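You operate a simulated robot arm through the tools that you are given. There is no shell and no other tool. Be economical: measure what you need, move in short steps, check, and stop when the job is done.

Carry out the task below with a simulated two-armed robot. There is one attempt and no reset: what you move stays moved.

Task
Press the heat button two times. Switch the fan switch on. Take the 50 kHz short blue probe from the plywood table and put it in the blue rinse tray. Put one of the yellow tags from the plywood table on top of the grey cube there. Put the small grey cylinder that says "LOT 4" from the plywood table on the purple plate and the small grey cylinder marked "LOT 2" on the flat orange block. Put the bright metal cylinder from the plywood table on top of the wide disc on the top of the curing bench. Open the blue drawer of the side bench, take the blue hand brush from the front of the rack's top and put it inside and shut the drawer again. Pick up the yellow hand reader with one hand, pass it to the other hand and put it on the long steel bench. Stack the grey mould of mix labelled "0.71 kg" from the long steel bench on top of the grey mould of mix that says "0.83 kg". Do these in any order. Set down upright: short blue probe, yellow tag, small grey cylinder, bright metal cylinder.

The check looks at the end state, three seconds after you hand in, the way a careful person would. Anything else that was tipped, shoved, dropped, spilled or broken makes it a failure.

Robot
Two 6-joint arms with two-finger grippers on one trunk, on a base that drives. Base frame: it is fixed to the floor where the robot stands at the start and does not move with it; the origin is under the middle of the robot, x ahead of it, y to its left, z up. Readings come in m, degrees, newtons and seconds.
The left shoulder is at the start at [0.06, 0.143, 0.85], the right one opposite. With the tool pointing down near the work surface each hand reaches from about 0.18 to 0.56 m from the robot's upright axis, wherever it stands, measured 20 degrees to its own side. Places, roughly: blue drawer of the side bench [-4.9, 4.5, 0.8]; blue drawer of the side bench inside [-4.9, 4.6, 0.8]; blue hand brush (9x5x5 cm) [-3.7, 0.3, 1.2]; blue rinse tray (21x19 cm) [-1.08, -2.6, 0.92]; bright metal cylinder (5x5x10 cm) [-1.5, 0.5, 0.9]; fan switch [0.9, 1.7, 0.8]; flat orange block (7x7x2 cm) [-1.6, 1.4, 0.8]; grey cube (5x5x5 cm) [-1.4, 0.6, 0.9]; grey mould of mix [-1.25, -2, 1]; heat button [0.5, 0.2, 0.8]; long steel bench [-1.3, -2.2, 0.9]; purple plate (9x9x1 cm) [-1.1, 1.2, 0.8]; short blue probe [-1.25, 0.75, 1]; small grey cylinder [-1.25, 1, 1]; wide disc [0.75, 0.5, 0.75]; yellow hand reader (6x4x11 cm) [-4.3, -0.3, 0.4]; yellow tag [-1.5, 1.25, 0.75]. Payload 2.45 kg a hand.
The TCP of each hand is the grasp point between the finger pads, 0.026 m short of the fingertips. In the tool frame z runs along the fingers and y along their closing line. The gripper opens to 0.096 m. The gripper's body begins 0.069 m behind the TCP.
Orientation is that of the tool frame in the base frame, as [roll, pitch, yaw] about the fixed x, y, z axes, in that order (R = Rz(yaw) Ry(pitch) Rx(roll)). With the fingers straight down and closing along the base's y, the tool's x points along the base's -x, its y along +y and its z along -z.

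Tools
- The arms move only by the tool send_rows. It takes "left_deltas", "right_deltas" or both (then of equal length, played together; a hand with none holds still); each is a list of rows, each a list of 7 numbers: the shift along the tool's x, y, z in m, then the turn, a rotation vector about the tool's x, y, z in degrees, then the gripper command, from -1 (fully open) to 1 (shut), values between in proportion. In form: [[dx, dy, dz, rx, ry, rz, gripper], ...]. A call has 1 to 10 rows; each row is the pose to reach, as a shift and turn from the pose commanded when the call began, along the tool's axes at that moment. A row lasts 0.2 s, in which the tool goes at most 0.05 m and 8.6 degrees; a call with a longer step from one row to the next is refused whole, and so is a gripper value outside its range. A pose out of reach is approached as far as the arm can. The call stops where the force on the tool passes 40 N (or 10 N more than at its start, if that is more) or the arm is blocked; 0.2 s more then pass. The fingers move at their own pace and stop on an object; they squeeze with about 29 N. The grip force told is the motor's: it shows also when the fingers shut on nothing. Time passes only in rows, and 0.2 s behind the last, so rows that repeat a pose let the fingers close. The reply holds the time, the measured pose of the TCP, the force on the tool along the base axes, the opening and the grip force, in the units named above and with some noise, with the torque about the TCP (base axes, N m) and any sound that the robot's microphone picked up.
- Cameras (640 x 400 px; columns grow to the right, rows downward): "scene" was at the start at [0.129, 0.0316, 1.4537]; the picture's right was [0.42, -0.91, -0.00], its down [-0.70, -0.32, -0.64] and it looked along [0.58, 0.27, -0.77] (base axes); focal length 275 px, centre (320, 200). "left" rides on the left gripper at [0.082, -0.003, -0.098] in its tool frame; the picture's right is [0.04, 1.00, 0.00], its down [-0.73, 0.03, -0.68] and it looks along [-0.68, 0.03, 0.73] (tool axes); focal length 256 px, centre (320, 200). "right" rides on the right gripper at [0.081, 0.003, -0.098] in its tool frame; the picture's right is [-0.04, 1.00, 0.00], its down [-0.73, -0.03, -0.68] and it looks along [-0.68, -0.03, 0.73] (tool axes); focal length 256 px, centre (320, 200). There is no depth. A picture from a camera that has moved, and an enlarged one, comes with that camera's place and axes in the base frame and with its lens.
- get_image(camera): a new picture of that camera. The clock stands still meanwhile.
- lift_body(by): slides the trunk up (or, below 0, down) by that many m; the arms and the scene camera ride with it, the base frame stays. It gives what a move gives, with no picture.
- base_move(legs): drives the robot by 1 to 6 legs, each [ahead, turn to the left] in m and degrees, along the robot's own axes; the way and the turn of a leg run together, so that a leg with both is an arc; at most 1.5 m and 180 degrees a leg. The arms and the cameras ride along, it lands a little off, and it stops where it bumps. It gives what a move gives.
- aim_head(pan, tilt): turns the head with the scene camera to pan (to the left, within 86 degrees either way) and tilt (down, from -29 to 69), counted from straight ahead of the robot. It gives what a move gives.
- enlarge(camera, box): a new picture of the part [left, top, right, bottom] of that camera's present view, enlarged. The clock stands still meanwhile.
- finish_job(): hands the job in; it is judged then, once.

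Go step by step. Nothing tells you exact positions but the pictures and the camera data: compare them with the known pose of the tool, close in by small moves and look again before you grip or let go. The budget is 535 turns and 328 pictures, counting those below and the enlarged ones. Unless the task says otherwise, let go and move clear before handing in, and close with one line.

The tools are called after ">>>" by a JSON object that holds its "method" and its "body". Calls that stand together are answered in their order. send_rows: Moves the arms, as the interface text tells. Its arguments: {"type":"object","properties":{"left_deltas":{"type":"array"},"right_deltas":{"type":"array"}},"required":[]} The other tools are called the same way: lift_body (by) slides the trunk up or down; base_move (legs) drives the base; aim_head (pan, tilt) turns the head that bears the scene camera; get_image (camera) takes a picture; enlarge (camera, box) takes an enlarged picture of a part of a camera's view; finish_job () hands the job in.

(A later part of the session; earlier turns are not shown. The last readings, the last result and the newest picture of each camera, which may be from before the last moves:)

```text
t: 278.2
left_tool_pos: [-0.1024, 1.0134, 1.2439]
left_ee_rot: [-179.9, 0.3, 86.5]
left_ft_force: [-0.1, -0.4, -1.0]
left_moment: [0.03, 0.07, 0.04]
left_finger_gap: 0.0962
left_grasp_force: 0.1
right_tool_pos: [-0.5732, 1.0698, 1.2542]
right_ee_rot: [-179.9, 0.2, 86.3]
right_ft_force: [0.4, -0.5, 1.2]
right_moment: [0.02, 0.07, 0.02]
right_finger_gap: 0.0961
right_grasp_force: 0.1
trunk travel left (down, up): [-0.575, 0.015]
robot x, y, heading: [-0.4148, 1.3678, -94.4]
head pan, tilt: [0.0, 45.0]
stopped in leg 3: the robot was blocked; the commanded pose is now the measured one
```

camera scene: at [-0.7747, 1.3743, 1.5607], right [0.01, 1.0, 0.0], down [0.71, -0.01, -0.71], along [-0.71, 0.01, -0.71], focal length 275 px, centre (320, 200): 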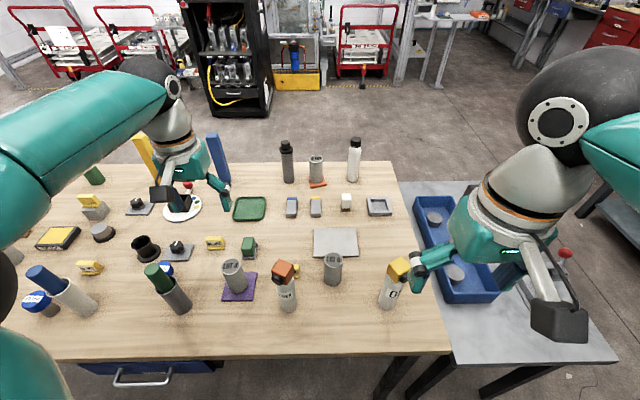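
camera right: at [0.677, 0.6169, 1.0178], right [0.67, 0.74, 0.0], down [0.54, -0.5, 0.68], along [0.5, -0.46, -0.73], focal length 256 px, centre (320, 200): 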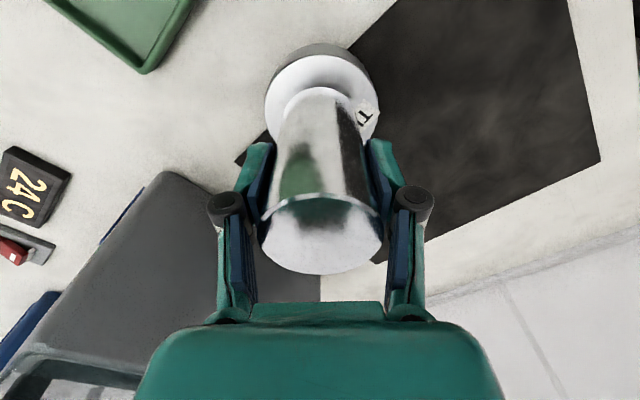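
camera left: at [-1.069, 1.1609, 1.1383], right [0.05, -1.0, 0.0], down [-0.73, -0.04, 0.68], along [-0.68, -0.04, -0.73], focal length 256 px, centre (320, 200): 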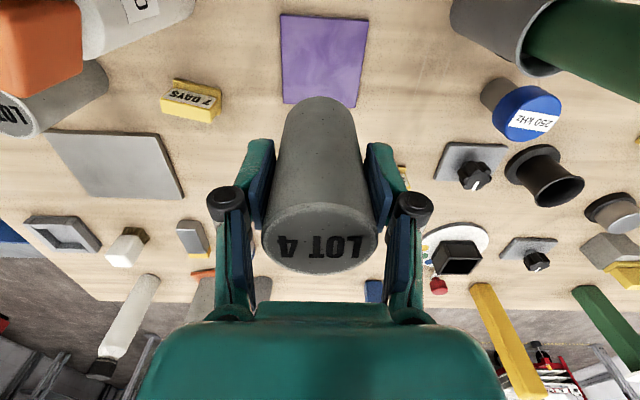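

>>> {"method": "base_move", "body": {"legs": [[0.52, 0], [0, -45], [0, -41]]}}

>>> {"method": "get_image", "body": {"camera": "scene"}}

```text
t: 285.7
left_tool_pos: [-0.7809, 0.502, 1.2469]
left_ee_rot: [179.9, 0.4, 2.5]
left_ft_force: [0.0, 0.9, 1.4]
left_moment: [-0.07, 0.0, 0.0]
left_finger_gap: 0.0962
left_grasp_force: 0.1
right_tool_pos: [-0.7754, 0.976, 1.2539]
right_ee_rot: [179.7, 0.2, 2.5]
right_ft_force: [-0.6, -0.6, 0.6]
right_moment: [-0.04, 0.03, 0.03]
right_finger_gap: 0.096
right_grasp_force: 0.1
trunk travel left (down, up): [-0.575, 0.015]
robot x, y, heading: [-0.4589, 0.8081, -178.1]
head pan, tilt: [0.0, 45.0]
stopped in leg 3: the robot was blocked; the commanded pose is now the measured one
```

```text
215 pictures are left
camera scene: at [-0.6013, 0.808, 1.5607], right [-0.03, 1.0, 0.0], down [0.71, 0.02, -0.71], along [-0.71, -0.02, -0.71], focal length 275 px, centre (320, 200)
```

scene: 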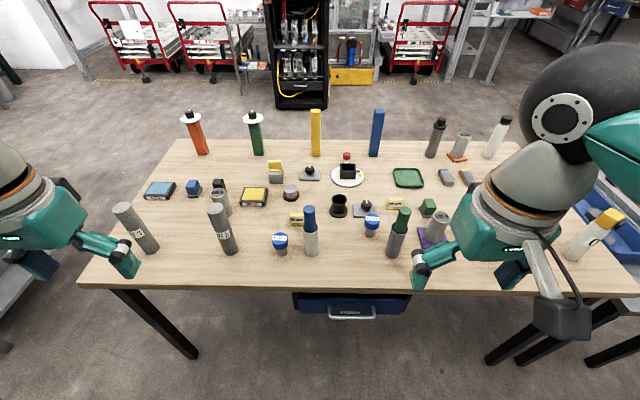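

>>> {"method": "base_move", "body": {"legs": [[0.15, -1.9]]}}

>>> {"method": "send_rows", "body": {"left_deltas": [[-0.01, -0.015, 0, 0, 0, 8.5, -1], [-0.025, -0.03, 0, 0, 0, 17, -1], [-0.04, -0.05, 0, 0, 0, 25.5, -1], [-0.055, -0.07, 0, 0, 0, 34, -1], [-0.07, -0.09, 0, 0, 0, 42.5, -1], [-0.085, -0.11, 0, 0, 0, 51, -1], [-0.1, -0.13, 0, 0, 0, 59.5, -1], [-0.115, -0.15, 0, 0, 0, 68, -1], [-0.13, -0.165, 0, 0, 0, 76.5, -1], [-0.14, -0.172, 0, 0, 0, 85, -1]]}}

>>> {"method": "get_image", "body": {"camera": "left"}}

```text
t: 287.1
left_tool_pos: [-0.9401, 0.5081, 1.2459]
left_ee_rot: [179.9, 0.1, 0.9]
left_ft_force: [-0.5, -0.5, 0.0]
left_moment: [0.03, -0.04, 0.03]
left_finger_gap: 0.0959
left_grasp_force: 0.0
right_tool_pos: [-0.9207, 0.9812, 1.2546]
right_ee_rot: [179.8, 0.2, 0.8]
right_ft_force: [-0.1, -0.4, 0.0]
right_moment: [0.03, -0.04, -0.02]
right_finger_gap: 0.096
right_grasp_force: 0.0
trunk travel left (down, up): [-0.575, 0.015]
robot x, y, heading: [-0.605, 0.8067, 179.7]
head pan, tilt: [0.0, 45.0]
```

```text
t: 289.3
left_tool_pos: [-1.0813, 0.6771, 1.2474]
left_ee_rot: [179.6, 0.0, -84.3]
left_ft_force: [-1.0, 1.3, 0.2]
left_moment: [0.03, -0.02, 0.03]
left_finger_gap: 0.096
left_grasp_force: 0.1
right_tool_pos: [-0.9188, 0.981, 1.2551]
right_ee_rot: [179.9, 0.2, 0.8]
right_ft_force: [-0.8, -0.3, 0.1]
right_moment: [0.03, 0.02, 0.03]
right_finger_gap: 0.096
right_grasp_force: 0.0
trunk travel left (down, up): [-0.575, 0.015]
robot x, y, heading: [-0.6063, 0.8094, 179.4]
head pan, tilt: [0.0, 45.0]
```

```text
214 pictures are left
camera left: at [-1.0694, 0.5963, 1.3439], right [-0.99, -0.14, 0.01], down [-0.1, 0.73, 0.68], along [-0.1, 0.67, -0.73], focal length 256 px, centre (320, 200)
```

left: 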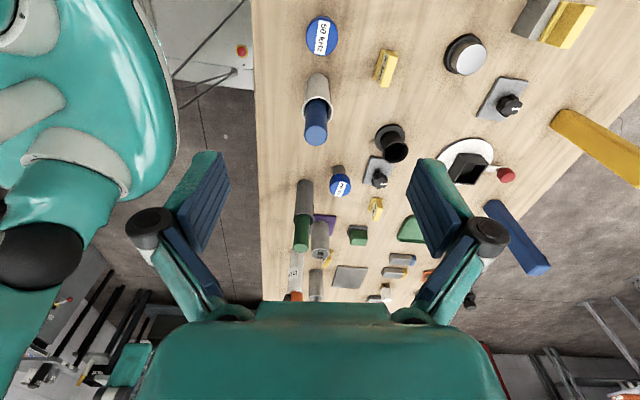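

>>> {"method": "send_rows", "body": {"left_deltas": [[0, 0.0, 0.04, 0, 0, 0, -0.8], [0, 0.0, 0.08, 0, 0, 0, -0.8], [0, 0.0, 0.12, 0, 0, 0, -0.8], [0, 0.0, 0.16, 0, 0, 0, -0.8], [0, 0.0, 0.2, 0, 0, 0, -0.8]]}}

>>> {"method": "get_image", "body": {"camera": "left"}}

>>> {"method": "enlarge", "body": {"camera": "scene", "box": [200, 180, 360, 320]}}

```text
t: 290.5
left_tool_pos: [-1.0825, 0.6753, 1.045]
left_ee_rot: [179.6, 0.0, -84.0]
left_ft_force: [-0.5, -0.1, 0.2]
left_moment: [-0.02, 0.01, -0.02]
left_finger_gap: 0.0864
left_grasp_force: 0.0
right_tool_pos: [-0.9183, 0.9806, 1.2559]
right_ee_rot: [179.9, 0.2, 0.8]
right_ft_force: [-0.5, -0.1, 0.3]
right_moment: [-0.01, -0.02, -0.01]
right_finger_gap: 0.096
right_grasp_force: 0.0
trunk travel left (down, up): [-0.575, 0.015]
robot x, y, heading: [-0.6077, 0.8082, 179.6]
head pan, tilt: [0.0, 45.0]
```

```text
213 pictures are left
camera left: at [-1.0709, 0.5954, 1.1432], right [-0.99, -0.14, 0.01], down [-0.1, 0.73, 0.68], along [-0.1, 0.67, -0.73], focal length 256 px, centre (320, 200)
```

left: 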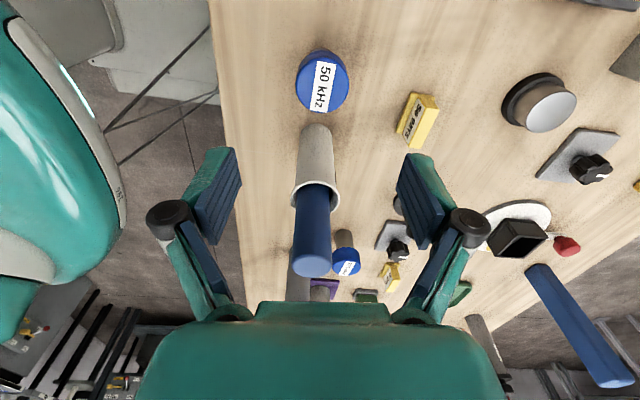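

```text
2.86 times, centred on (280, 250) of scene
camera zoom: at [-0.7503, 0.8059, 1.5606], right [0.01, 1.0, 0.0], down [0.71, 0.0, -0.71], along [-0.71, 0.0, -0.71], focal length 786 px, centre (434, 57)
```

zoom: 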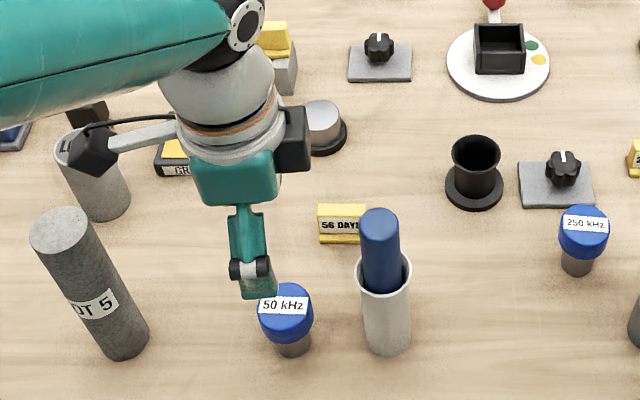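

The probe's cap is centred at about [-1.084, 0.672], top 0.912. Descending around the cap.

>>> {"method": "send_rows", "body": {"left_deltas": [[0.003, 0.002, 0.04, 0, 0, 0, -0.8], [0.003, 0.002, 0.08, 0, 0, 0, -0.8], [0.003, 0.002, 0.11, 0, 0, 0, -0.8]]}}

>>> {"method": "get_image", "body": {"camera": "left"}}

```text
t: 291.3
left_tool_pos: [-1.0838, 0.6763, 0.9358]
left_ee_rot: [179.7, -0.1, -84.2]
left_ft_force: [0.0, 0.0, -0.2]
left_moment: [0.02, -0.02, -0.01]
left_finger_gap: 0.0864
left_grasp_force: 0.1
right_tool_pos: [-0.9192, 0.9821, 1.2558]
right_ee_rot: [179.9, 0.3, 0.8]
right_ft_force: [-0.1, 0.0, -0.2]
right_moment: [-0.01, -0.02, 0.02]
right_finger_gap: 0.0959
right_grasp_force: 0.0
trunk travel left (down, up): [-0.575, 0.015]
robot x, y, heading: [-0.6065, 0.8049, 179.5]
head pan, tilt: [0.0, 45.0]
```

```text
211 pictures are left
camera left: at [-1.0718, 0.5943, 1.0332], right [-0.99, -0.14, 0.01], down [-0.1, 0.73, 0.68], along [-0.1, 0.67, -0.73], focal length 256 px, centre (320, 200)
```

left: 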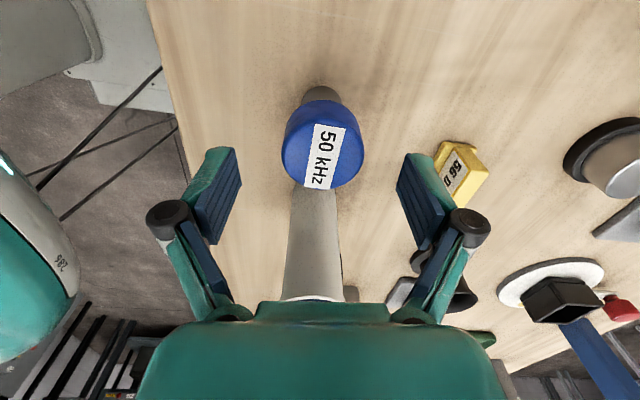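

>>> {"method": "send_rows", "body": {"left_deltas": [[0.006, 0.0, 0.02, 0, 0, 0, -0.8], [0.006, 0.0, 0.041, 0, 0, 0, -0.8]]}}

>>> {"method": "get_image", "body": {"camera": "left"}}

```text
t: 291.9
left_tool_pos: [-1.0849, 0.6685, 0.8943]
left_ee_rot: [179.7, 0.0, -84.1]
left_ft_force: [-0.2, -0.4, -0.2]
left_moment: [-0.02, 0.03, -0.02]
left_finger_gap: 0.0861
left_grasp_force: 0.0
right_tool_pos: [-0.9187, 0.9809, 1.255]
right_ee_rot: [179.9, 0.2, 0.8]
right_ft_force: [-0.5, 0.4, 0.8]
right_moment: [-0.01, 0.0, 0.01]
right_finger_gap: 0.0959
right_grasp_force: 0.0
trunk travel left (down, up): [-0.575, 0.015]
robot x, y, heading: [-0.6078, 0.8078, 179.5]
head pan, tilt: [0.0, 45.0]
```

```text
210 pictures are left
camera left: at [-1.0725, 0.588, 0.9926], right [-0.99, -0.14, 0.01], down [-0.1, 0.73, 0.68], along [-0.1, 0.67, -0.73], focal length 256 px, centre (320, 200)
```

left: 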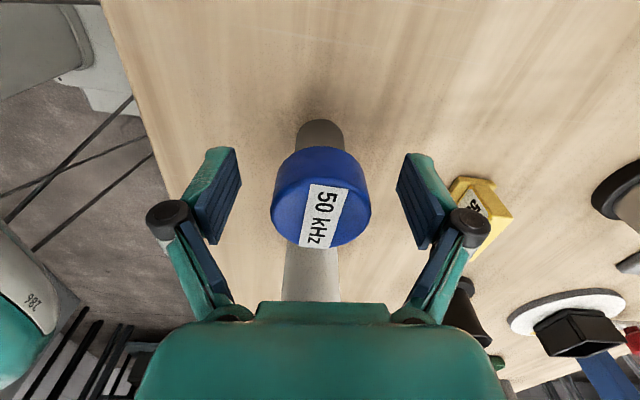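

>>> {"method": "send_rows", "body": {"left_deltas": [[0, 0, 0, 0, 0, 0, 0.2], [0, 0, 0, 0, 0, 0, 1], [0, 0, 0, 0, 0, 0, 1], [0, 0, -0.01, 0, 0, 0, 1], [0, 0, -0.05, 0, 0, 0, 1], [0, 0, -0.1, 0, 0, 0, 1], [0, 0, -0.15, 0, 0, 0, 1], [0, 0, -0.2, 0, 0, 0, 1], [0, 0, -0.25, 0, 0, 0, 1], [0, 0, -0.3, 0, 0, 0, 1]]}}

>>> {"method": "get_image", "body": {"camera": "left"}}

>>> {"method": "get_image", "body": {"camera": "scene"}}

```text
t: 294.1
left_tool_pos: [-1.0819, 0.6676, 1.1956]
left_ee_rot: [179.7, 0.0, -84.3]
left_ft_force: [-0.4, -0.3, -1.3]
left_moment: [0.0, -0.01, 0.0]
left_finger_gap: 0.0461
left_grasp_force: 28.9
right_tool_pos: [-0.9165, 0.9816, 1.2556]
right_ee_rot: [179.9, 0.4, 0.8]
right_ft_force: [0.4, 0.6, 0.0]
right_moment: [0.02, 0.0, 0.01]
right_finger_gap: 0.096
right_grasp_force: 0.0
trunk travel left (down, up): [-0.575, 0.015]
robot x, y, heading: [-0.6049, 0.8079, 179.4]
head pan, tilt: [0.0, 45.0]
```

```text
209 pictures are left
camera left: at [-1.0703, 0.5861, 1.2936], right [-0.99, -0.14, 0.0], down [-0.1, 0.73, 0.68], along [-0.1, 0.67, -0.73], focal length 256 px, centre (320, 200)
```

left: 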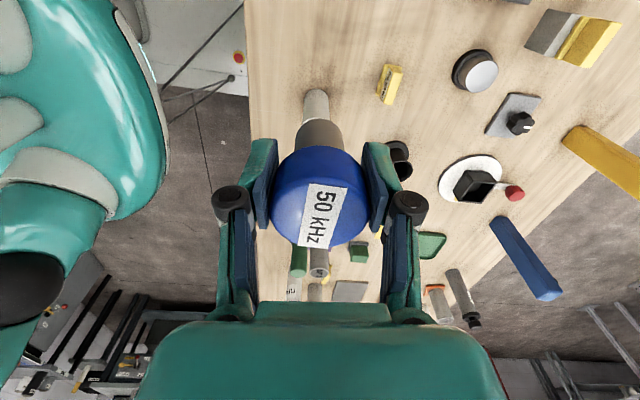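

```text
208 pictures are left
camera scene: at [-0.7491, 0.8062, 1.5607], right [0.01, 1.0, 0.0], down [0.71, 0.0, -0.71], along [-0.71, 0.0, -0.71], focal length 275 px, centre (320, 200)
```

scene: 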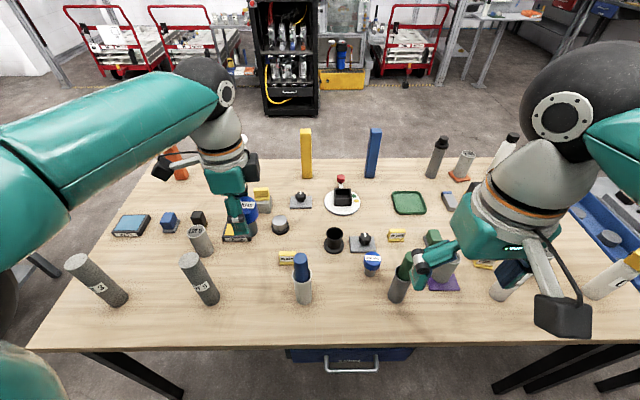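

The probe is held. I'll draw it back and drive down the aisle to the long steel bench.

>>> {"method": "send_rows", "body": {"left_deltas": [[0.015, -0.01, 0, 0, 0, -8.5, 1], [0.035, -0.025, 0, 0, 0, -17, 1], [0.055, -0.04, 0, 0, 0, -25.5, 1], [0.075, -0.055, 0, 0, 0, -34, 1], [0.095, -0.07, 0, 0, 0, -42.5, 1], [0.115, -0.085, 0, 0, 0, -51, 1], [0.135, -0.1, 0, 0, 0, -59.5, 1], [0.155, -0.115, 0, 0, 0, -68, 1], [0.17, -0.125, -0.02, 0, 0, -76.5, 1], [0.185, -0.131, -0.04, 0, 0, -84, 1]]}}

>>> {"method": "base_move", "body": {"legs": [[-0.25, 0], [0, 45], [0, 44]]}}

>>> {"method": "base_move", "body": {"legs": [[1.3, 0]]}}

>>> {"method": "get_image", "body": {"camera": "scene"}}

```text
t: 296.3
left_tool_pos: [-0.9316, 0.4964, 1.2348]
left_ee_rot: [180.0, 0.4, 0.1]
left_ft_force: [-0.3, -0.3, -0.5]
left_moment: [0.01, 0.02, 0.0]
left_finger_gap: 0.046
left_grasp_force: 29.0
right_tool_pos: [-0.9174, 0.9809, 1.2555]
right_ee_rot: [179.9, 0.3, 0.7]
right_ft_force: [-0.2, 0.0, -0.3]
right_moment: [-0.01, -0.02, -0.01]
right_finger_gap: 0.096
right_grasp_force: 0.1
trunk travel left (down, up): [-0.575, 0.015]
robot x, y, heading: [-0.6042, 0.805, 180.0]
head pan, tilt: [0.0, 45.0]
```

```text
t: 302.6
left_tool_pos: [-0.0666, 0.4544, 1.2337]
left_ee_rot: [-180.0, 0.4, 86.4]
left_ft_force: [-0.1, -0.3, -2.0]
left_moment: [0.04, 0.07, 0.03]
left_finger_gap: 0.0463
left_grasp_force: 28.9
right_tool_pos: [-0.5493, 0.4958, 1.2554]
right_ee_rot: [-180.0, 0.2, 87.7]
right_ft_force: [1.1, 0.1, 0.7]
right_moment: [0.01, 0.08, 0.02]
right_finger_gap: 0.0959
right_grasp_force: 0.1
trunk travel left (down, up): [-0.575, 0.015]
robot x, y, heading: [-0.3958, 0.8011, -93.2]
head pan, tilt: [0.0, 45.0]
stopped in leg 3: the robot was blocked; the commanded pose is now the measured one
```

```text
t: 309.1
left_tool_pos: [-0.1387, -0.8134, 1.2349]
left_ee_rot: [180.0, 0.3, 86.7]
left_ft_force: [0.7, -0.3, -2.1]
left_moment: [0.06, 0.0, 0.04]
left_finger_gap: 0.0462
left_grasp_force: 28.9
right_tool_pos: [-0.6199, -0.7736, 1.2563]
right_ee_rot: [179.9, 0.3, 87.6]
right_ft_force: [0.8, -0.7, -0.1]
right_moment: [0.03, 0.01, 0.02]
right_finger_gap: 0.0959
right_grasp_force: 0.1
trunk travel left (down, up): [-0.575, 0.015]
robot x, y, heading: [-0.4622, -0.4674, -93.3]
head pan, tilt: [0.0, 45.0]
```

```text
207 pictures are left
camera scene: at [-0.4735, -0.6093, 1.5606], right [-1.0, 0.05, 0.0], down [0.04, 0.71, -0.71], along [-0.04, -0.71, -0.71], focal length 275 px, centre (320, 200)
```

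scene: 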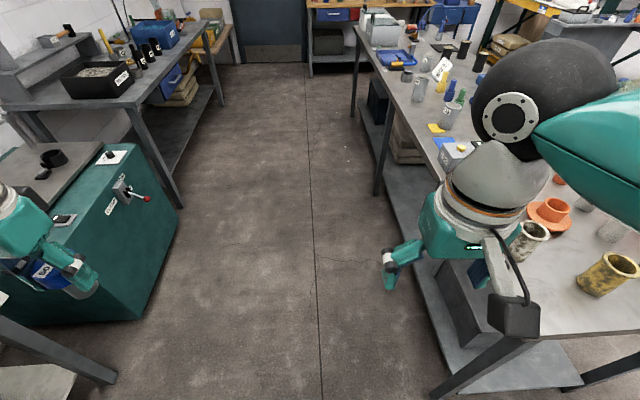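

>>> {"method": "base_move", "body": {"legs": [[1.4, 4], [0.55, 0], [0, -45], [0, -43]]}}

>>> {"method": "get_image", "body": {"camera": "scene"}}

```text
t: 323.2
left_tool_pos: [-0.7668, -2.7912, 1.236]
left_ee_rot: [179.7, 0.3, 6.9]
left_ft_force: [0.3, 0.1, -0.2]
left_moment: [-0.07, -0.02, -0.01]
left_finger_gap: 0.0461
left_grasp_force: 29.1
right_tool_pos: [-0.8147, -2.3096, 1.2565]
right_ee_rot: [179.7, 0.3, 8.0]
right_ft_force: [0.4, 1.0, -0.3]
right_moment: [-0.08, -0.01, -0.02]
right_finger_gap: 0.0959
right_grasp_force: 0.1
trunk travel left (down, up): [-0.575, 0.015]
robot x, y, heading: [-0.4826, -2.4512, -173.2]
head pan, tilt: [0.0, 45.0]
stopped in leg 4: the robot was blocked; the commanded pose is now the measured one
```

```text
206 pictures are left
camera scene: at [-0.6216, -2.4622, 1.5606], right [-0.12, 0.99, 0.0], down [0.7, 0.08, -0.71], along [-0.7, -0.09, -0.71], focal length 275 px, centre (320, 200)
```

scene: 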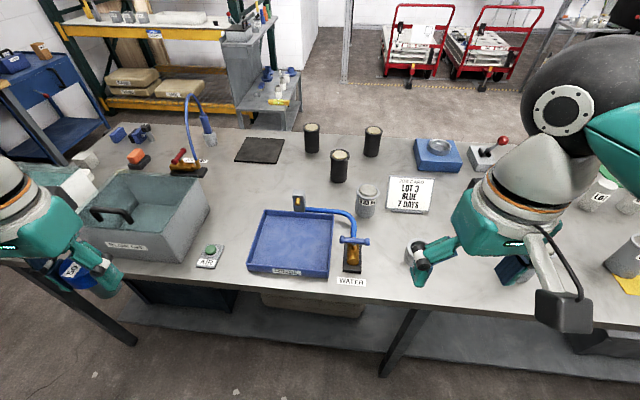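

The blue rinse tray is visible, with a water spout over its rear edge. I'll zoom in before choosing a spot.

>>> {"method": "enlarge", "body": {"camera": "scene", "box": [180, 170, 400, 310]}}

>>> {"method": "base_move", "body": {"legs": [[0.17, -6]]}}

>>> {"method": "get_image", "body": {"camera": "scene"}}

>>> {"method": "get_image", "body": {"camera": "left"}}

```text
2.86 times, centred on (290, 240) of scene
camera zoom: at [-0.6216, -2.4622, 1.5606], right [-0.12, 0.99, 0.0], down [0.7, 0.08, -0.71], along [-0.7, -0.09, -0.71], focal length 786 px, centre (406, 86)
```

zoom: 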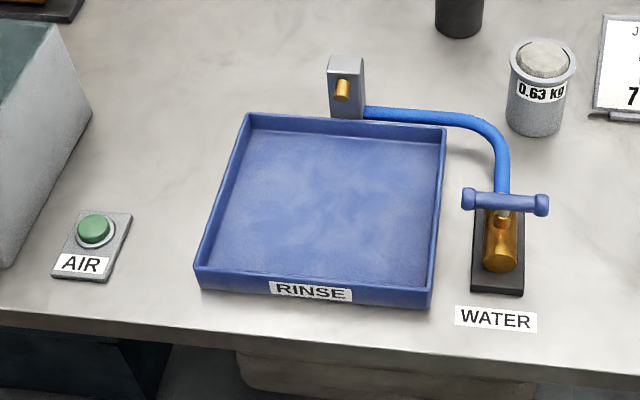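

```text
t: 324.7
left_tool_pos: [-0.9776, -2.7732, 1.2338]
left_ee_rot: [180.0, 0.2, 1.0]
left_ft_force: [-0.1, 0.2, -0.9]
left_moment: [0.0, -0.07, -0.01]
left_finger_gap: 0.046
left_grasp_force: 28.9
right_tool_pos: [-0.9715, -2.2894, 1.2568]
right_ee_rot: [179.8, 0.3, 1.9]
right_ft_force: [0.4, 0.6, 1.1]
right_moment: [-0.02, -0.01, -0.01]
right_finger_gap: 0.0959
right_grasp_force: 0.0
trunk travel left (down, up): [-0.575, 0.015]
robot x, y, heading: [-0.6522, -2.4596, -179.5]
head pan, tilt: [0.0, 45.0]
```

```text
204 pictures are left
camera scene: at [-0.797, -2.4647, 1.5605], right [-0.01, 1.0, 0.0], down [0.71, 0.01, -0.71], along [-0.71, -0.01, -0.71], focal length 275 px, centre (320, 200)
```

scene: 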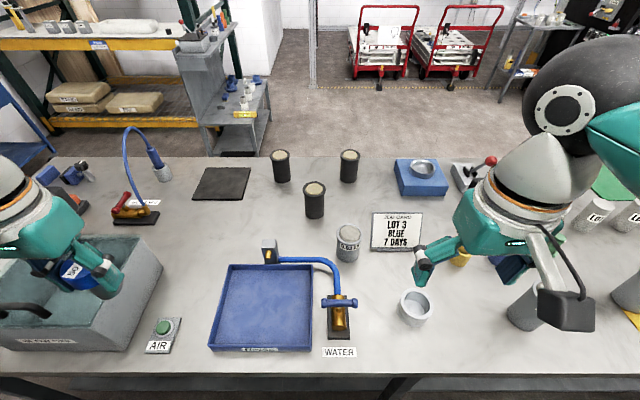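

```text
203 pictures are left
camera left: at [-0.8947, -2.7685, 1.3325], right [0.06, -1.0, 0.0], down [-0.73, -0.04, 0.68], along [-0.68, -0.04, -0.73], focal length 256 px, centre (320, 200)
```

left: 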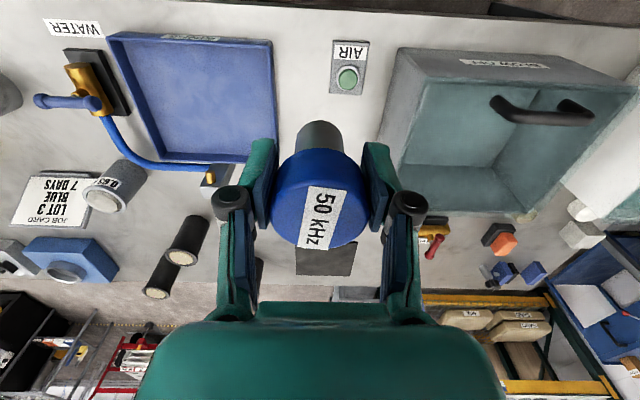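

Bench height looks like about z 0.92, and the tray centre about [-1.065, -2.60]. I'll bring the probe over the tray's middle and look again.

>>> {"method": "send_rows", "body": {"left_deltas": [[-0.015, -0.035, 0, 0, 0, 0, 1], [-0.03, -0.07, 0, 0, 0, 0, 1], [-0.045, -0.105, 0, 0, 0, 0, 1], [-0.06, -0.14, 0, 0, 0, 0, 1], [-0.079, -0.169, 0.02, 0, 0, 0, 1], [-0.079, -0.169, 0.06, 0, 0, 0, 1], [-0.079, -0.169, 0.1, 0, 0, 0, 1], [-0.079, -0.169, 0.14, 0, 0, 0, 1], [-0.079, -0.169, 0.17, 0, 0, 0, 1]]}}

>>> {"method": "get_image", "body": {"camera": "scene"}}

>>> {"method": "get_image", "body": {"camera": "left"}}

```text
t: 326.7
left_tool_pos: [-1.0568, -2.6034, 1.0666]
left_ee_rot: [180.0, 0.3, 1.0]
left_ft_force: [-0.3, -0.2, -0.8]
left_moment: [-0.02, -0.03, -0.01]
left_finger_gap: 0.0462
left_grasp_force: 29.2
right_tool_pos: [-0.9715, -2.2888, 1.2567]
right_ee_rot: [179.8, 0.3, 1.9]
right_ft_force: [-0.4, 0.4, -0.5]
right_moment: [-0.02, 0.0, 0.0]
right_finger_gap: 0.096
right_grasp_force: 0.0
trunk travel left (down, up): [-0.575, 0.015]
robot x, y, heading: [-0.6517, -2.462, -179.3]
head pan, tilt: [0.0, 45.0]
```

```text
202 pictures are left
camera scene: at [-0.795, -2.4643, 1.5607], right [-0.01, 1.0, 0.0], down [0.71, 0.01, -0.71], along [-0.71, -0.01, -0.71], focal length 275 px, centre (320, 200)
```

scene: 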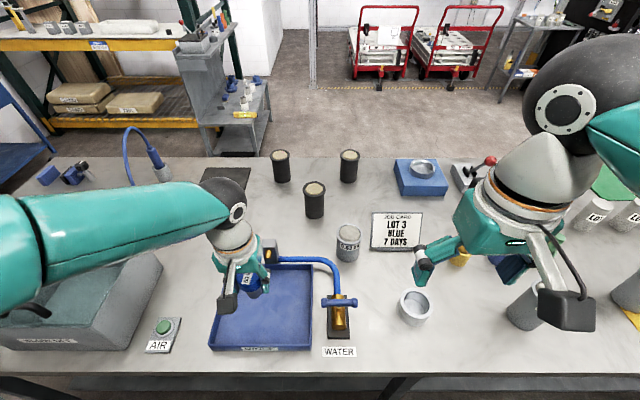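

```text
201 pictures are left
camera left: at [-0.9753, -2.5997, 1.1642], right [0.06, -1.0, 0.0], down [-0.73, -0.04, 0.68], along [-0.68, -0.04, -0.73], focal length 256 px, centre (320, 200)
```

left: 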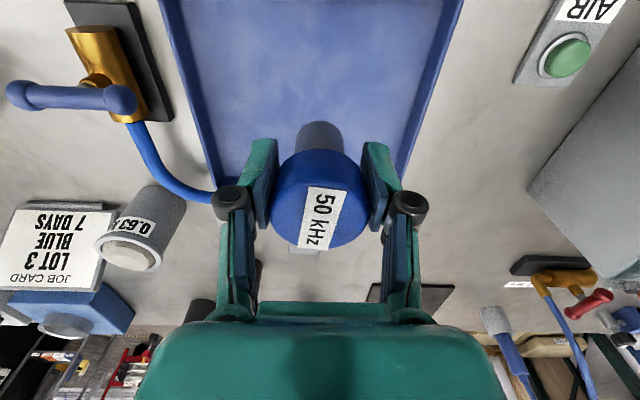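

>>> {"method": "send_rows", "body": {"left_deltas": [[-0.006, -0.002, 0.025, 0, 0, 0, 1], [-0.012, -0.003, 0.05, 0, 0, 0, 1], [-0.012, -0.003, 0.06, 0, 0, 0, 1]]}}

>>> {"method": "enlarge", "body": {"camera": "scene", "box": [190, 230, 350, 370]}}

```text
t: 327.5
left_tool_pos: [-1.0692, -2.6038, 1.0063]
left_ee_rot: [180.0, 0.4, 1.0]
left_ft_force: [-0.5, 0.3, -1.4]
left_moment: [0.02, -0.02, 0.04]
left_finger_gap: 0.046
left_grasp_force: 29.0
right_tool_pos: [-0.9695, -2.2896, 1.2587]
right_ee_rot: [179.9, 0.3, 2.0]
right_ft_force: [-0.4, 0.7, 0.2]
right_moment: [-0.01, 0.02, 0.0]
right_finger_gap: 0.0959
right_grasp_force: 0.0
trunk travel left (down, up): [-0.575, 0.015]
robot x, y, heading: [-0.6533, -2.4609, -179.4]
head pan, tilt: [0.0, 45.0]
```

```text
2.86 times, centred on (270, 300) of scene
camera zoom: at [-0.7945, -2.4645, 1.5607], right [-0.01, 1.0, 0.0], down [0.71, 0.01, -0.71], along [-0.71, -0.01, -0.71], focal length 786 px, centre (463, -86)
```

zoom: 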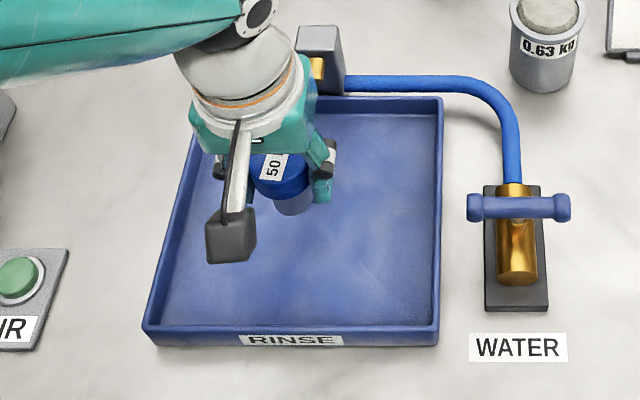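

>>> {"method": "send_rows", "body": {"left_deltas": [[0, 0, 0.005, 0, 0, 0, 1], [0, 0, 0.01, 0, 0, 0, 1], [0, 0, 0.014, 0, 0, 0, 1]]}}

>>> {"method": "send_rows", "body": {"left_deltas": [[0, 0, 0.003, 0, 0, 0, 1], [0, 0, 0.006, 0, 0, 0, 1]]}}

```text
t: 328.3
left_tool_pos: [-1.0698, -2.6039, 0.9928]
left_ee_rot: [179.9, 0.3, 1.0]
left_ft_force: [-0.3, -0.7, -0.6]
left_moment: [0.05, -0.03, 0.02]
left_finger_gap: 0.0463
left_grasp_force: 28.4
right_tool_pos: [-0.9703, -2.2902, 1.2572]
right_ee_rot: [179.8, 0.3, 2.0]
right_ft_force: [0.0, -0.9, 0.5]
right_moment: [0.0, 0.01, 0.01]
right_finger_gap: 0.0962
right_grasp_force: 0.1
trunk travel left (down, up): [-0.575, 0.015]
robot x, y, heading: [-0.655, -2.4608, -179.5]
head pan, tilt: [0.0, 45.0]
```

```text
t: 328.9
left_tool_pos: [-1.0686, -2.6016, 0.9863]
left_ee_rot: [179.8, 0.3, 0.9]
left_ft_force: [0.8, -0.3, -1.0]
left_moment: [0.0, -0.01, -0.01]
left_finger_gap: 0.0461
left_grasp_force: 29.0
right_tool_pos: [-0.9705, -2.2889, 1.2571]
right_ee_rot: [179.8, 0.2, 2.0]
right_ft_force: [-0.3, 0.4, -0.8]
right_moment: [-0.02, -0.01, 0.03]
right_finger_gap: 0.0961
right_grasp_force: 0.0
trunk travel left (down, up): [-0.575, 0.015]
robot x, y, heading: [-0.6525, -2.4635, -179.3]
head pan, tilt: [0.0, 45.0]
```

>>> {"method": "send_rows", "body": {"left_deltas": [[0, 0, 0.003, 0, 0, 0, 1], [0, 0, 0.006, 0, 0, 0, 1]]}}

>>> {"method": "enlarge", "body": {"camera": "scene", "box": [190, 230, 350, 370]}}

```text
t: 329.5
left_tool_pos: [-1.0698, -2.6038, 0.9809]
left_ee_rot: [179.8, 0.4, 0.8]
left_ft_force: [-0.6, -0.9, -0.9]
left_moment: [-0.02, -0.08, -0.01]
left_finger_gap: 0.046
left_grasp_force: 29.5
right_tool_pos: [-0.9707, -2.2899, 1.2588]
right_ee_rot: [179.7, 0.3, 2.0]
right_ft_force: [-0.5, 0.1, -0.1]
right_moment: [-0.02, -0.01, -0.01]
right_finger_gap: 0.0961
right_grasp_force: 0.0
trunk travel left (down, up): [-0.575, 0.015]
robot x, y, heading: [-0.6498, -2.4601, -179.6]
head pan, tilt: [0.0, 45.0]
```

```text
2.86 times, centred on (270, 300) of scene
camera zoom: at [-0.7945, -2.4645, 1.5607], right [-0.01, 1.0, 0.0], down [0.71, 0.01, -0.71], along [-0.71, -0.01, -0.71], focal length 786 px, centre (463, -86)
```

zoom: 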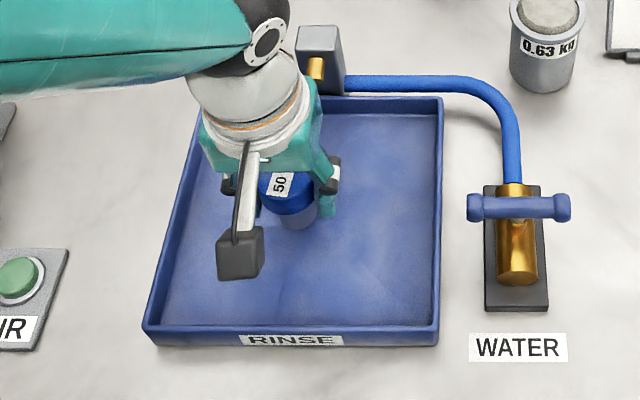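

>>> {"method": "send_rows", "body": {"left_deltas": [[0, 0, 0.003, 0, 0, 0, 1], [0, 0, 0.006, 0, 0, 0, 1]]}}

>>> {"method": "send_rows", "body": {"left_deltas": [[0, 0, 0.003, 0, 0, 0, 1], [0, 0, 0.006, 0, 0, 0, 1]]}}

```text
t: 330.1
left_tool_pos: [-1.07, -2.6016, 0.9748]
left_ee_rot: [-180.0, 0.3, 0.9]
left_ft_force: [0.3, -0.3, -1.6]
left_moment: [0.02, 0.02, 0.02]
left_finger_gap: 0.0458
left_grasp_force: 29.6
right_tool_pos: [-0.9689, -2.2896, 1.2577]
right_ee_rot: [179.8, 0.3, 2.0]
right_ft_force: [-0.7, -0.1, 0.4]
right_moment: [-0.01, 0.0, 0.01]
right_finger_gap: 0.0959
right_grasp_force: 0.1
trunk travel left (down, up): [-0.575, 0.015]
robot x, y, heading: [-0.6526, -2.461, -179.5]
head pan, tilt: [0.0, 45.0]
```

```text
t: 330.7
left_tool_pos: [-1.0702, -2.6042, 0.9684]
left_ee_rot: [179.8, 0.3, 1.0]
left_ft_force: [1.1, 0.1, -1.6]
left_moment: [-0.03, 0.0, -0.02]
left_finger_gap: 0.0461
left_grasp_force: 28.9
right_tool_pos: [-0.9704, -2.2895, 1.2569]
right_ee_rot: [179.9, 0.3, 2.0]
right_ft_force: [0.4, -0.5, 0.0]
right_moment: [0.0, 0.0, -0.02]
right_finger_gap: 0.0957
right_grasp_force: 0.1
trunk travel left (down, up): [-0.575, 0.015]
robot x, y, heading: [-0.6522, -2.4621, -179.2]
head pan, tilt: [0.0, 45.0]
```

>>> {"method": "send_rows", "body": {"left_deltas": [[0, 0, 0.003, 0, 0, 0, 1], [0, 0, 0.006, 0, 0, 0, 1]]}}

>>> {"method": "send_rows", "body": {"left_deltas": [[0, 0, 0.003, 0, 0, 0, 1], [0, 0, 0.006, 0, 0, 0, 1]]}}

>>> {"method": "enlarge", "body": {"camera": "scene", "box": [190, 230, 350, 370]}}

```text
t: 331.3
left_tool_pos: [-1.0693, -2.6033, 0.9645]
left_ee_rot: [179.9, 0.7, 1.0]
left_ft_force: [0.8, -4.3, 24.8]
left_moment: [-0.08, 0.01, 0.01]
left_finger_gap: 0.0462
left_grasp_force: 29.6
right_tool_pos: [-0.9672, -2.2907, 1.2593]
right_ee_rot: [179.8, 0.4, 2.0]
right_ft_force: [0.4, 0.1, -1.1]
right_moment: [0.01, -0.03, 0.02]
right_finger_gap: 0.0959
right_grasp_force: 0.0
trunk travel left (down, up): [-0.575, 0.015]
robot x, y, heading: [-0.6526, -2.4651, -179.3]
head pan, tilt: [0.0, 45.0]
```

```text
t: 331.9
left_tool_pos: [-1.0687, -2.6031, 0.9573]
left_ee_rot: [180.0, 0.4, 1.0]
left_ft_force: [-3.3, -6.9, 24.1]
left_moment: [-0.11, 0.25, 0.07]
left_finger_gap: 0.0459
left_grasp_force: 28.8
right_tool_pos: [-0.9689, -2.2894, 1.2583]
right_ee_rot: [179.9, 0.2, 1.9]
right_ft_force: [-0.1, -0.7, 0.0]
right_moment: [0.01, -0.02, 0.01]
right_finger_gap: 0.0959
right_grasp_force: 0.2
trunk travel left (down, up): [-0.575, 0.015]
robot x, y, heading: [-0.6508, -2.4639, -179.2]
head pan, tilt: [0.0, 45.0]
```

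```text
2.86 times, centred on (270, 300) of scene
camera zoom: at [-0.7929, -2.4651, 1.5609], right [-0.01, 1.0, 0.0], down [0.71, 0.01, -0.71], along [-0.71, -0.01, -0.71], focal length 786 px, centre (463, -86)
```

zoom: 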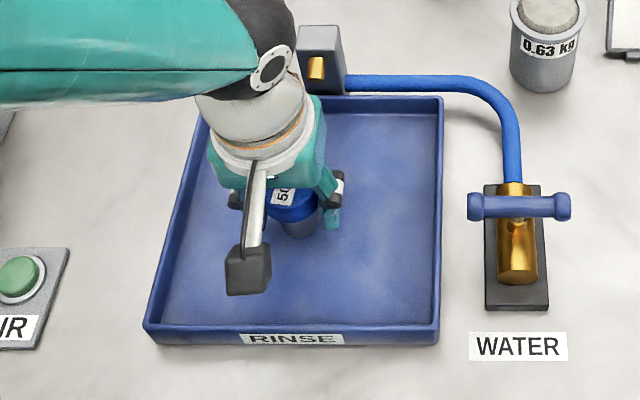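

Contact with the tray floor. Easing off, releasing and rising.

>>> {"method": "send_rows", "body": {"left_deltas": [[0, 0, -0.004, 0, 0, 0, 0.8], [0, 0, -0.004, 0, 0, 0, 0], [0, 0, -0.004, 0, 0, 0, -0.5], [0, 0, -0.004, 0, 0, 0, -0.7], [0, 0, -0.03, 0, 0, 0, -0.7], [0, 0, -0.07, 0, 0, 0, -0.7], [0, 0, -0.12, 0, 0, 0, -0.7], [0, 0, -0.17, 0, 0, 0, -0.7], [0, 0, -0.22, 0, 0, 0, -0.7], [0, 0, -0.27, 0, 0, 0, -0.7]]}}

>>> {"method": "enlarge", "body": {"camera": "scene", "box": [190, 230, 350, 370]}}

```text
t: 334.1
left_tool_pos: [-1.0677, -2.6036, 1.225]
left_ee_rot: [180.0, 0.3, 0.9]
left_ft_force: [0.5, -0.1, 0.7]
left_moment: [-0.04, -0.01, 0.03]
left_finger_gap: 0.0815
left_grasp_force: 0.0
right_tool_pos: [-0.9688, -2.2896, 1.2572]
right_ee_rot: [179.8, 0.3, 2.0]
right_ft_force: [-0.3, -1.3, -0.4]
right_moment: [0.02, -0.01, 0.03]
right_finger_gap: 0.0961
right_grasp_force: 0.1
trunk travel left (down, up): [-0.575, 0.015]
robot x, y, heading: [-0.6524, -2.4606, -179.6]
head pan, tilt: [0.0, 45.0]
```

```text
2.86 times, centred on (270, 300) of scene
camera zoom: at [-0.794, -2.4643, 1.5607], right [-0.01, 1.0, 0.0], down [0.71, 0.01, -0.71], along [-0.71, -0.01, -0.71], focal length 786 px, centre (463, -86)
```

zoom: 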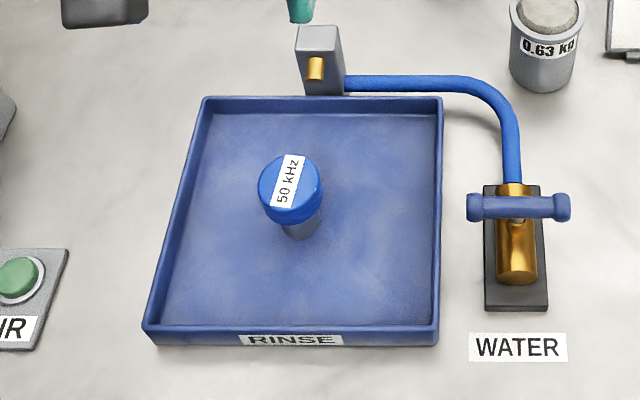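

The probe stands upright in the tray. Now I look for the "0.71 kg" and "0.83 kg" moulds further along the bench.

>>> {"method": "send_rows", "body": {"left_deltas": [[0.04, 0.01, -0.02, 0, 0, 0, -1], [0.08, 0.03, -0.02, 0, 0, 0, -1], [0.11, 0.06, -0.02, 0, 0, 0, -1], [0.13, 0.09, -0.02, 0, 0, 0, -1]]}}

>>> {"method": "get_image", "body": {"camera": "right"}}

>>> {"method": "aim_head", "body": {"pan": -30, "tilt": 40}}

>>> {"method": "get_image", "body": {"camera": "scene"}}

```text
t: 335.1
left_tool_pos: [-0.9357, -2.69, 1.246]
left_ee_rot: [180.0, 0.3, 1.0]
left_ft_force: [-0.4, -0.7, -0.3]
left_moment: [0.0, 0.05, 0.01]
left_finger_gap: 0.0962
left_grasp_force: 0.0
right_tool_pos: [-0.9678, -2.291, 1.257]
right_ee_rot: [179.9, 0.3, 2.0]
right_ft_force: [0.3, -0.2, 0.8]
right_moment: [0.02, -0.01, -0.02]
right_finger_gap: 0.096
right_grasp_force: 0.1
trunk travel left (down, up): [-0.575, 0.015]
robot x, y, heading: [-0.6459, -2.46, -179.5]
head pan, tilt: [0.0, 45.0]
```

```text
196 pictures are left
camera right: at [-0.8863, -2.2906, 1.357], right [-0.01, -1.0, 0.0], down [-0.73, 0.01, 0.68], along [-0.68, 0.0, -0.73], focal length 256 px, centre (320, 200)
```

right: 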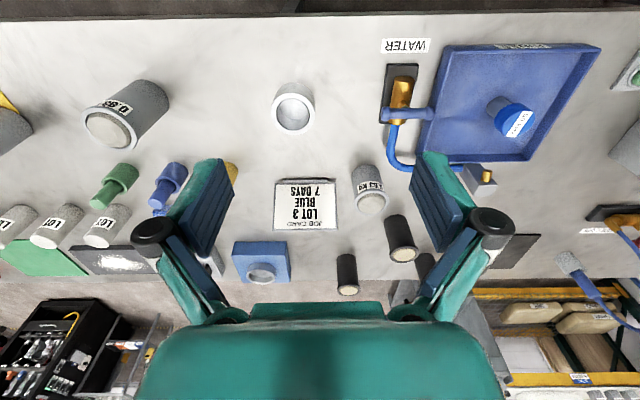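

```text
t: 336.1
left_tool_pos: [-0.9365, -2.6892, 1.2476]
left_ee_rot: [179.8, 0.3, 0.9]
left_ft_force: [-0.7, -0.7, -0.3]
left_moment: [-0.02, -0.01, -0.02]
left_finger_gap: 0.0959
left_grasp_force: 0.1
right_tool_pos: [-0.9699, -2.2898, 1.2568]
right_ee_rot: [179.7, 0.3, 2.0]
right_ft_force: [-0.3, 0.1, 1.0]
right_moment: [0.0, 0.01, -0.01]
right_finger_gap: 0.0959
right_grasp_force: 0.1
trunk travel left (down, up): [-0.575, 0.015]
robot x, y, heading: [-0.6504, -2.4615, -179.4]
head pan, tilt: [-30.0, 40.0]
```

```text
195 pictures are left
camera scene: at [-0.7868, -2.4219, 1.568], right [0.49, 0.87, 0.0], down [0.56, -0.32, -0.77], along [-0.67, 0.38, -0.64], focal length 275 px, centre (320, 200)
```

scene: 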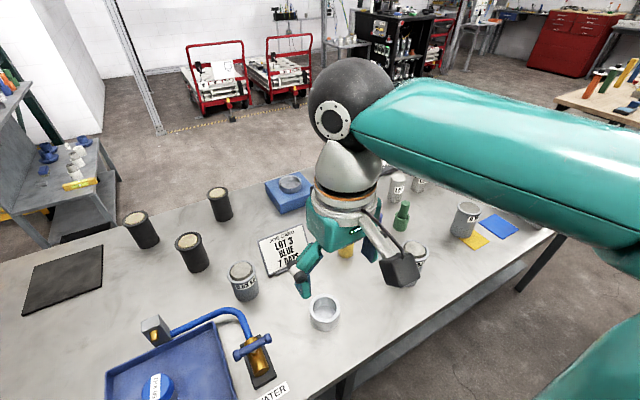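

>>> {"method": "enlarge", "body": {"camera": "right", "box": [0, 60, 180, 180]}}

>>> {"method": "enlarge", "body": {"camera": "scene", "box": [360, 160, 560, 300]}}

```text
3.33 times, centred on (90, 120) of right
camera zoom: at [-0.887, -2.29, 1.3567], right [-0.01, -1.0, 0.0], down [-0.73, 0.01, 0.68], along [-0.68, 0.0, -0.73], focal length 853 px, centre (1087, 467)
```

zoom: 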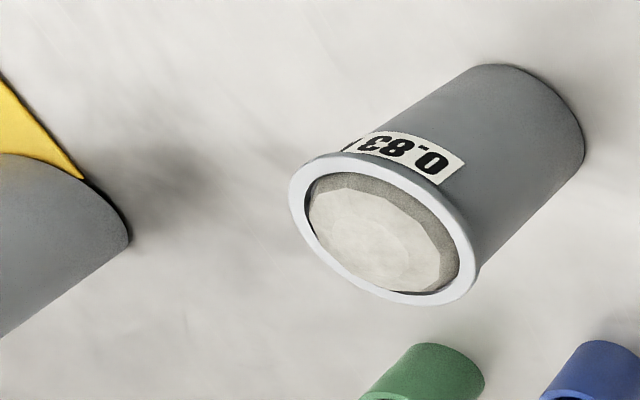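

```text
2.86 times, centred on (460, 230) of scene
camera zoom: at [-0.7868, -2.4219, 1.568], right [0.49, 0.87, 0.0], down [0.56, -0.32, -0.77], along [-0.67, 0.38, -0.64], focal length 786 px, centre (-80, 114)
```

zoom: 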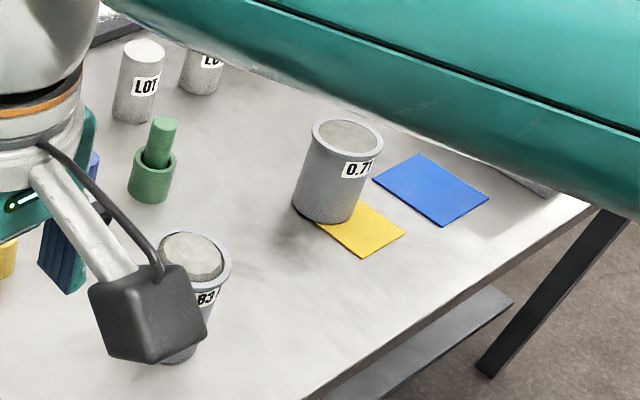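

The 0.83 kg mould is at about [-1.072, -1.966] and the 0.71 kg at about [-1.12, -1.69], both with tops near z 0.995. I'll shift the robot to y≈-1.92 to reach both with the right hand.

>>> {"method": "base_move", "body": {"legs": [[-0.2, 0], [0, -45], [0, -45]]}}

>>> {"method": "aim_head", "body": {"pan": 0, "tilt": 45}}

```text
t: 342.2
left_tool_pos: [-0.6855, -2.1766, 1.2458]
left_ee_rot: [-180.0, 0.3, -87.8]
left_ft_force: [0.3, -0.2, -0.1]
left_moment: [-0.03, -0.05, -0.01]
left_finger_gap: 0.096
left_grasp_force: 0.0
right_tool_pos: [-0.2861, -2.1369, 1.2569]
right_ee_rot: [179.8, 0.2, -86.8]
right_ft_force: [0.4, -0.8, 0.1]
right_moment: [0.0, 0.05, 0.02]
right_finger_gap: 0.0962
right_grasp_force: 0.0
trunk travel left (down, up): [-0.575, 0.015]
robot x, y, heading: [-0.4882, -2.4592, 92.1]
head pan, tilt: [-30.0, 40.0]
```

```text
t: 343.2
left_tool_pos: [-0.6861, -2.1787, 1.247]
left_ee_rot: [179.9, 0.3, -87.9]
left_ft_force: [-0.2, -0.1, 0.0]
left_moment: [0.0, 0.02, 0.01]
left_finger_gap: 0.0961
left_grasp_force: 0.0
right_tool_pos: [-0.2852, -2.1369, 1.2577]
right_ee_rot: [179.8, 0.2, -86.7]
right_ft_force: [1.1, 0.4, -0.4]
right_moment: [-0.01, 0.0, -0.01]
right_finger_gap: 0.0961
right_grasp_force: 0.1
trunk travel left (down, up): [-0.575, 0.015]
robot x, y, heading: [-0.4882, -2.458, 92.5]
head pan, tilt: [0.0, 45.0]
```

>>> {"method": "base_move", "body": {"legs": [[0.53, 0], [0, 44], [0, 44]]}}

>>> {"method": "get_image", "body": {"camera": "scene"}}

```text
t: 351.2
left_tool_pos: [-0.794, -2.1253, 1.2476]
left_ee_rot: [-179.8, 0.4, 1.3]
left_ft_force: [0.7, -0.9, 0.4]
left_moment: [0.08, -0.02, -0.04]
left_finger_gap: 0.096
left_grasp_force: 0.1
right_tool_pos: [-0.8286, -1.7252, 1.2592]
right_ee_rot: [-180.0, 0.2, 2.4]
right_ft_force: [-0.1, -0.5, -0.9]
right_moment: [0.07, -0.01, -0.02]
right_finger_gap: 0.096
right_grasp_force: 0.0
trunk travel left (down, up): [-0.575, 0.015]
robot x, y, heading: [-0.5116, -1.8884, -179.4]
head pan, tilt: [0.0, 45.0]
stopped in leg 3: the robot was blocked; the commanded pose is now the measured one
```

```text
192 pictures are left
camera scene: at [-0.6521, -1.8959, 1.5607], right [-0.01, 1.0, 0.0], down [0.71, 0.01, -0.71], along [-0.71, -0.01, -0.71], focal length 275 px, centre (320, 200)
```

scene: 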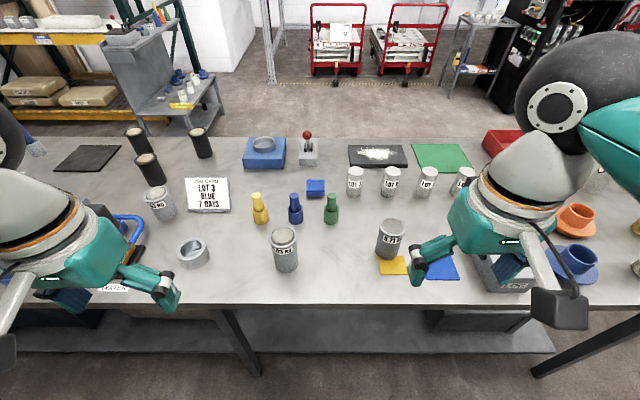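

>>> {"method": "base_move", "body": {"legs": [[0.12, 0]]}}

>>> {"method": "send_rows", "body": {"right_deltas": [[-0.04, 0, 0, 0, 0, 0, -1], [-0.08, 0, 0.02, 0, 0, 0, -1], [-0.12, -0.005, 0.05, 0, 0, 0, -1], [-0.155, -0.01, 0.08, 0, 0, 0, -1], [-0.16, -0.01, 0.11, 0, 0, 0, -1]]}}

>>> {"method": "get_image", "body": {"camera": "right"}}

>>> {"method": "get_image", "body": {"camera": "scene"}}

```text
t: 352.5
left_tool_pos: [-0.9195, -2.1247, 1.2465]
left_ee_rot: [-179.9, 0.4, 1.3]
left_ft_force: [-0.7, 0.1, -0.2]
left_moment: [-0.01, -0.08, 0.02]
left_finger_gap: 0.0959
left_grasp_force: 0.1
right_tool_pos: [-0.9541, -1.7251, 1.2578]
right_ee_rot: [179.8, 0.2, 2.4]
right_ft_force: [-0.2, -0.1, -0.2]
right_moment: [-0.01, -0.07, -0.05]
right_finger_gap: 0.0958
right_grasp_force: 0.1
trunk travel left (down, up): [-0.575, 0.015]
robot x, y, heading: [-0.6343, -1.8923, -179.3]
head pan, tilt: [0.0, 45.0]
```

```text
refused: row 3 steps farther than a row can; nothing moved
```

```text
191 pictures are left
camera right: at [-0.872, -1.7251, 1.3576], right [0.0, -1.0, 0.0], down [-0.73, 0.0, 0.68], along [-0.68, 0.0, -0.73], focal length 256 px, centre (320, 200)
```

right: 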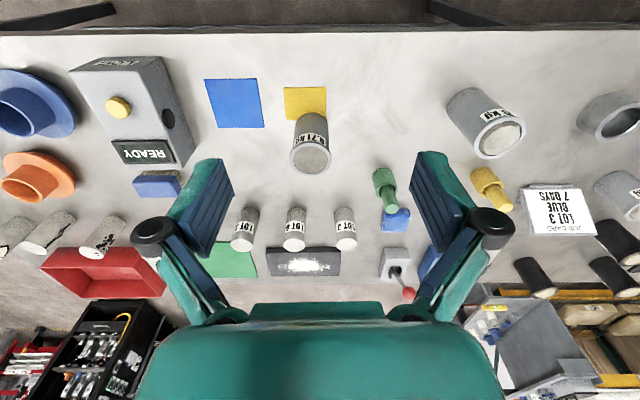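

```text
190 pictures are left
camera scene: at [-0.7786, -1.8941, 1.5605], right [-0.01, 1.0, 0.0], down [0.71, 0.01, -0.71], along [-0.71, -0.01, -0.71], focal length 275 px, centre (320, 200)
```

scene: 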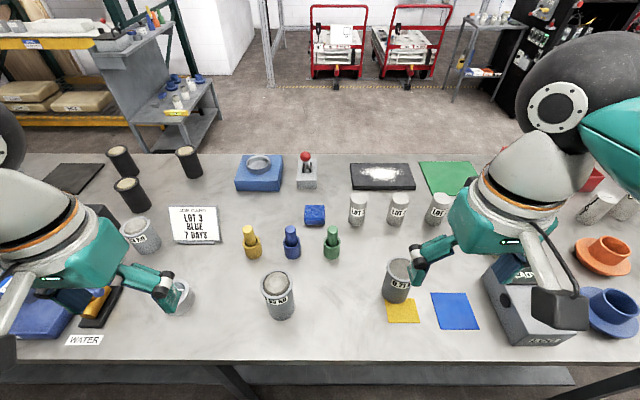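

>>> {"method": "send_rows", "body": {"right_deltas": [[-0.035, 0, 0, 0, 0, 0, -1], [-0.075, -0.003, 0.0, 0, 0, 0, -1], [-0.115, -0.006, 0.02, 0, 0, 0, -1], [-0.15, -0.01, 0.05, 0, 0, 0, -1], [-0.158, -0.014, 0.09, 0, 0, 0, -1], [-0.158, -0.014, 0.13, 0, 0, 0, -1], [-0.158, -0.014, 0.17, 0, 0, 0, -1], [-0.158, -0.014, 0.2, 0, 0, 0, -1]]}}

>>> {"method": "get_image", "body": {"camera": "right"}}

```text
t: 354.3
left_tool_pos: [-0.9182, -2.1252, 1.2482]
left_ee_rot: [179.9, 0.4, 1.3]
left_ft_force: [0.4, 0.2, -0.2]
left_moment: [-0.02, -0.01, -0.02]
left_finger_gap: 0.096
left_grasp_force: 0.0
right_tool_pos: [-1.1133, -1.7187, 1.0601]
right_ee_rot: [179.8, 0.2, 2.2]
right_ft_force: [-0.4, -0.2, -0.1]
right_moment: [0.01, 0.0, 0.02]
right_finger_gap: 0.096
right_grasp_force: 0.1
trunk travel left (down, up): [-0.575, 0.015]
robot x, y, heading: [-0.6353, -1.8937, -179.2]
head pan, tilt: [0.0, 45.0]
```

```text
189 pictures are left
camera right: at [-1.0308, -1.7189, 1.1594], right [0.0, -1.0, 0.0], down [-0.73, 0.0, 0.68], along [-0.68, 0.0, -0.73], focal length 256 px, centre (320, 200)
```

right: 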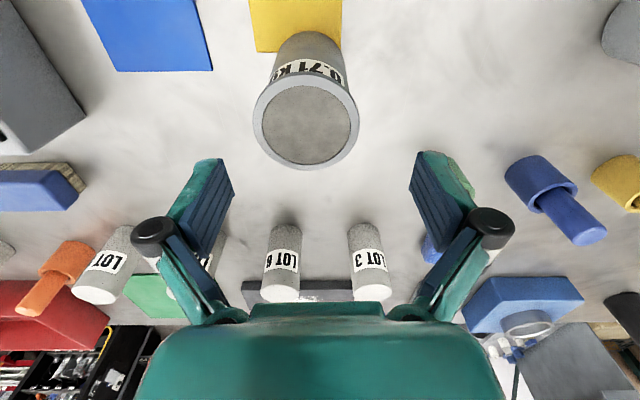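

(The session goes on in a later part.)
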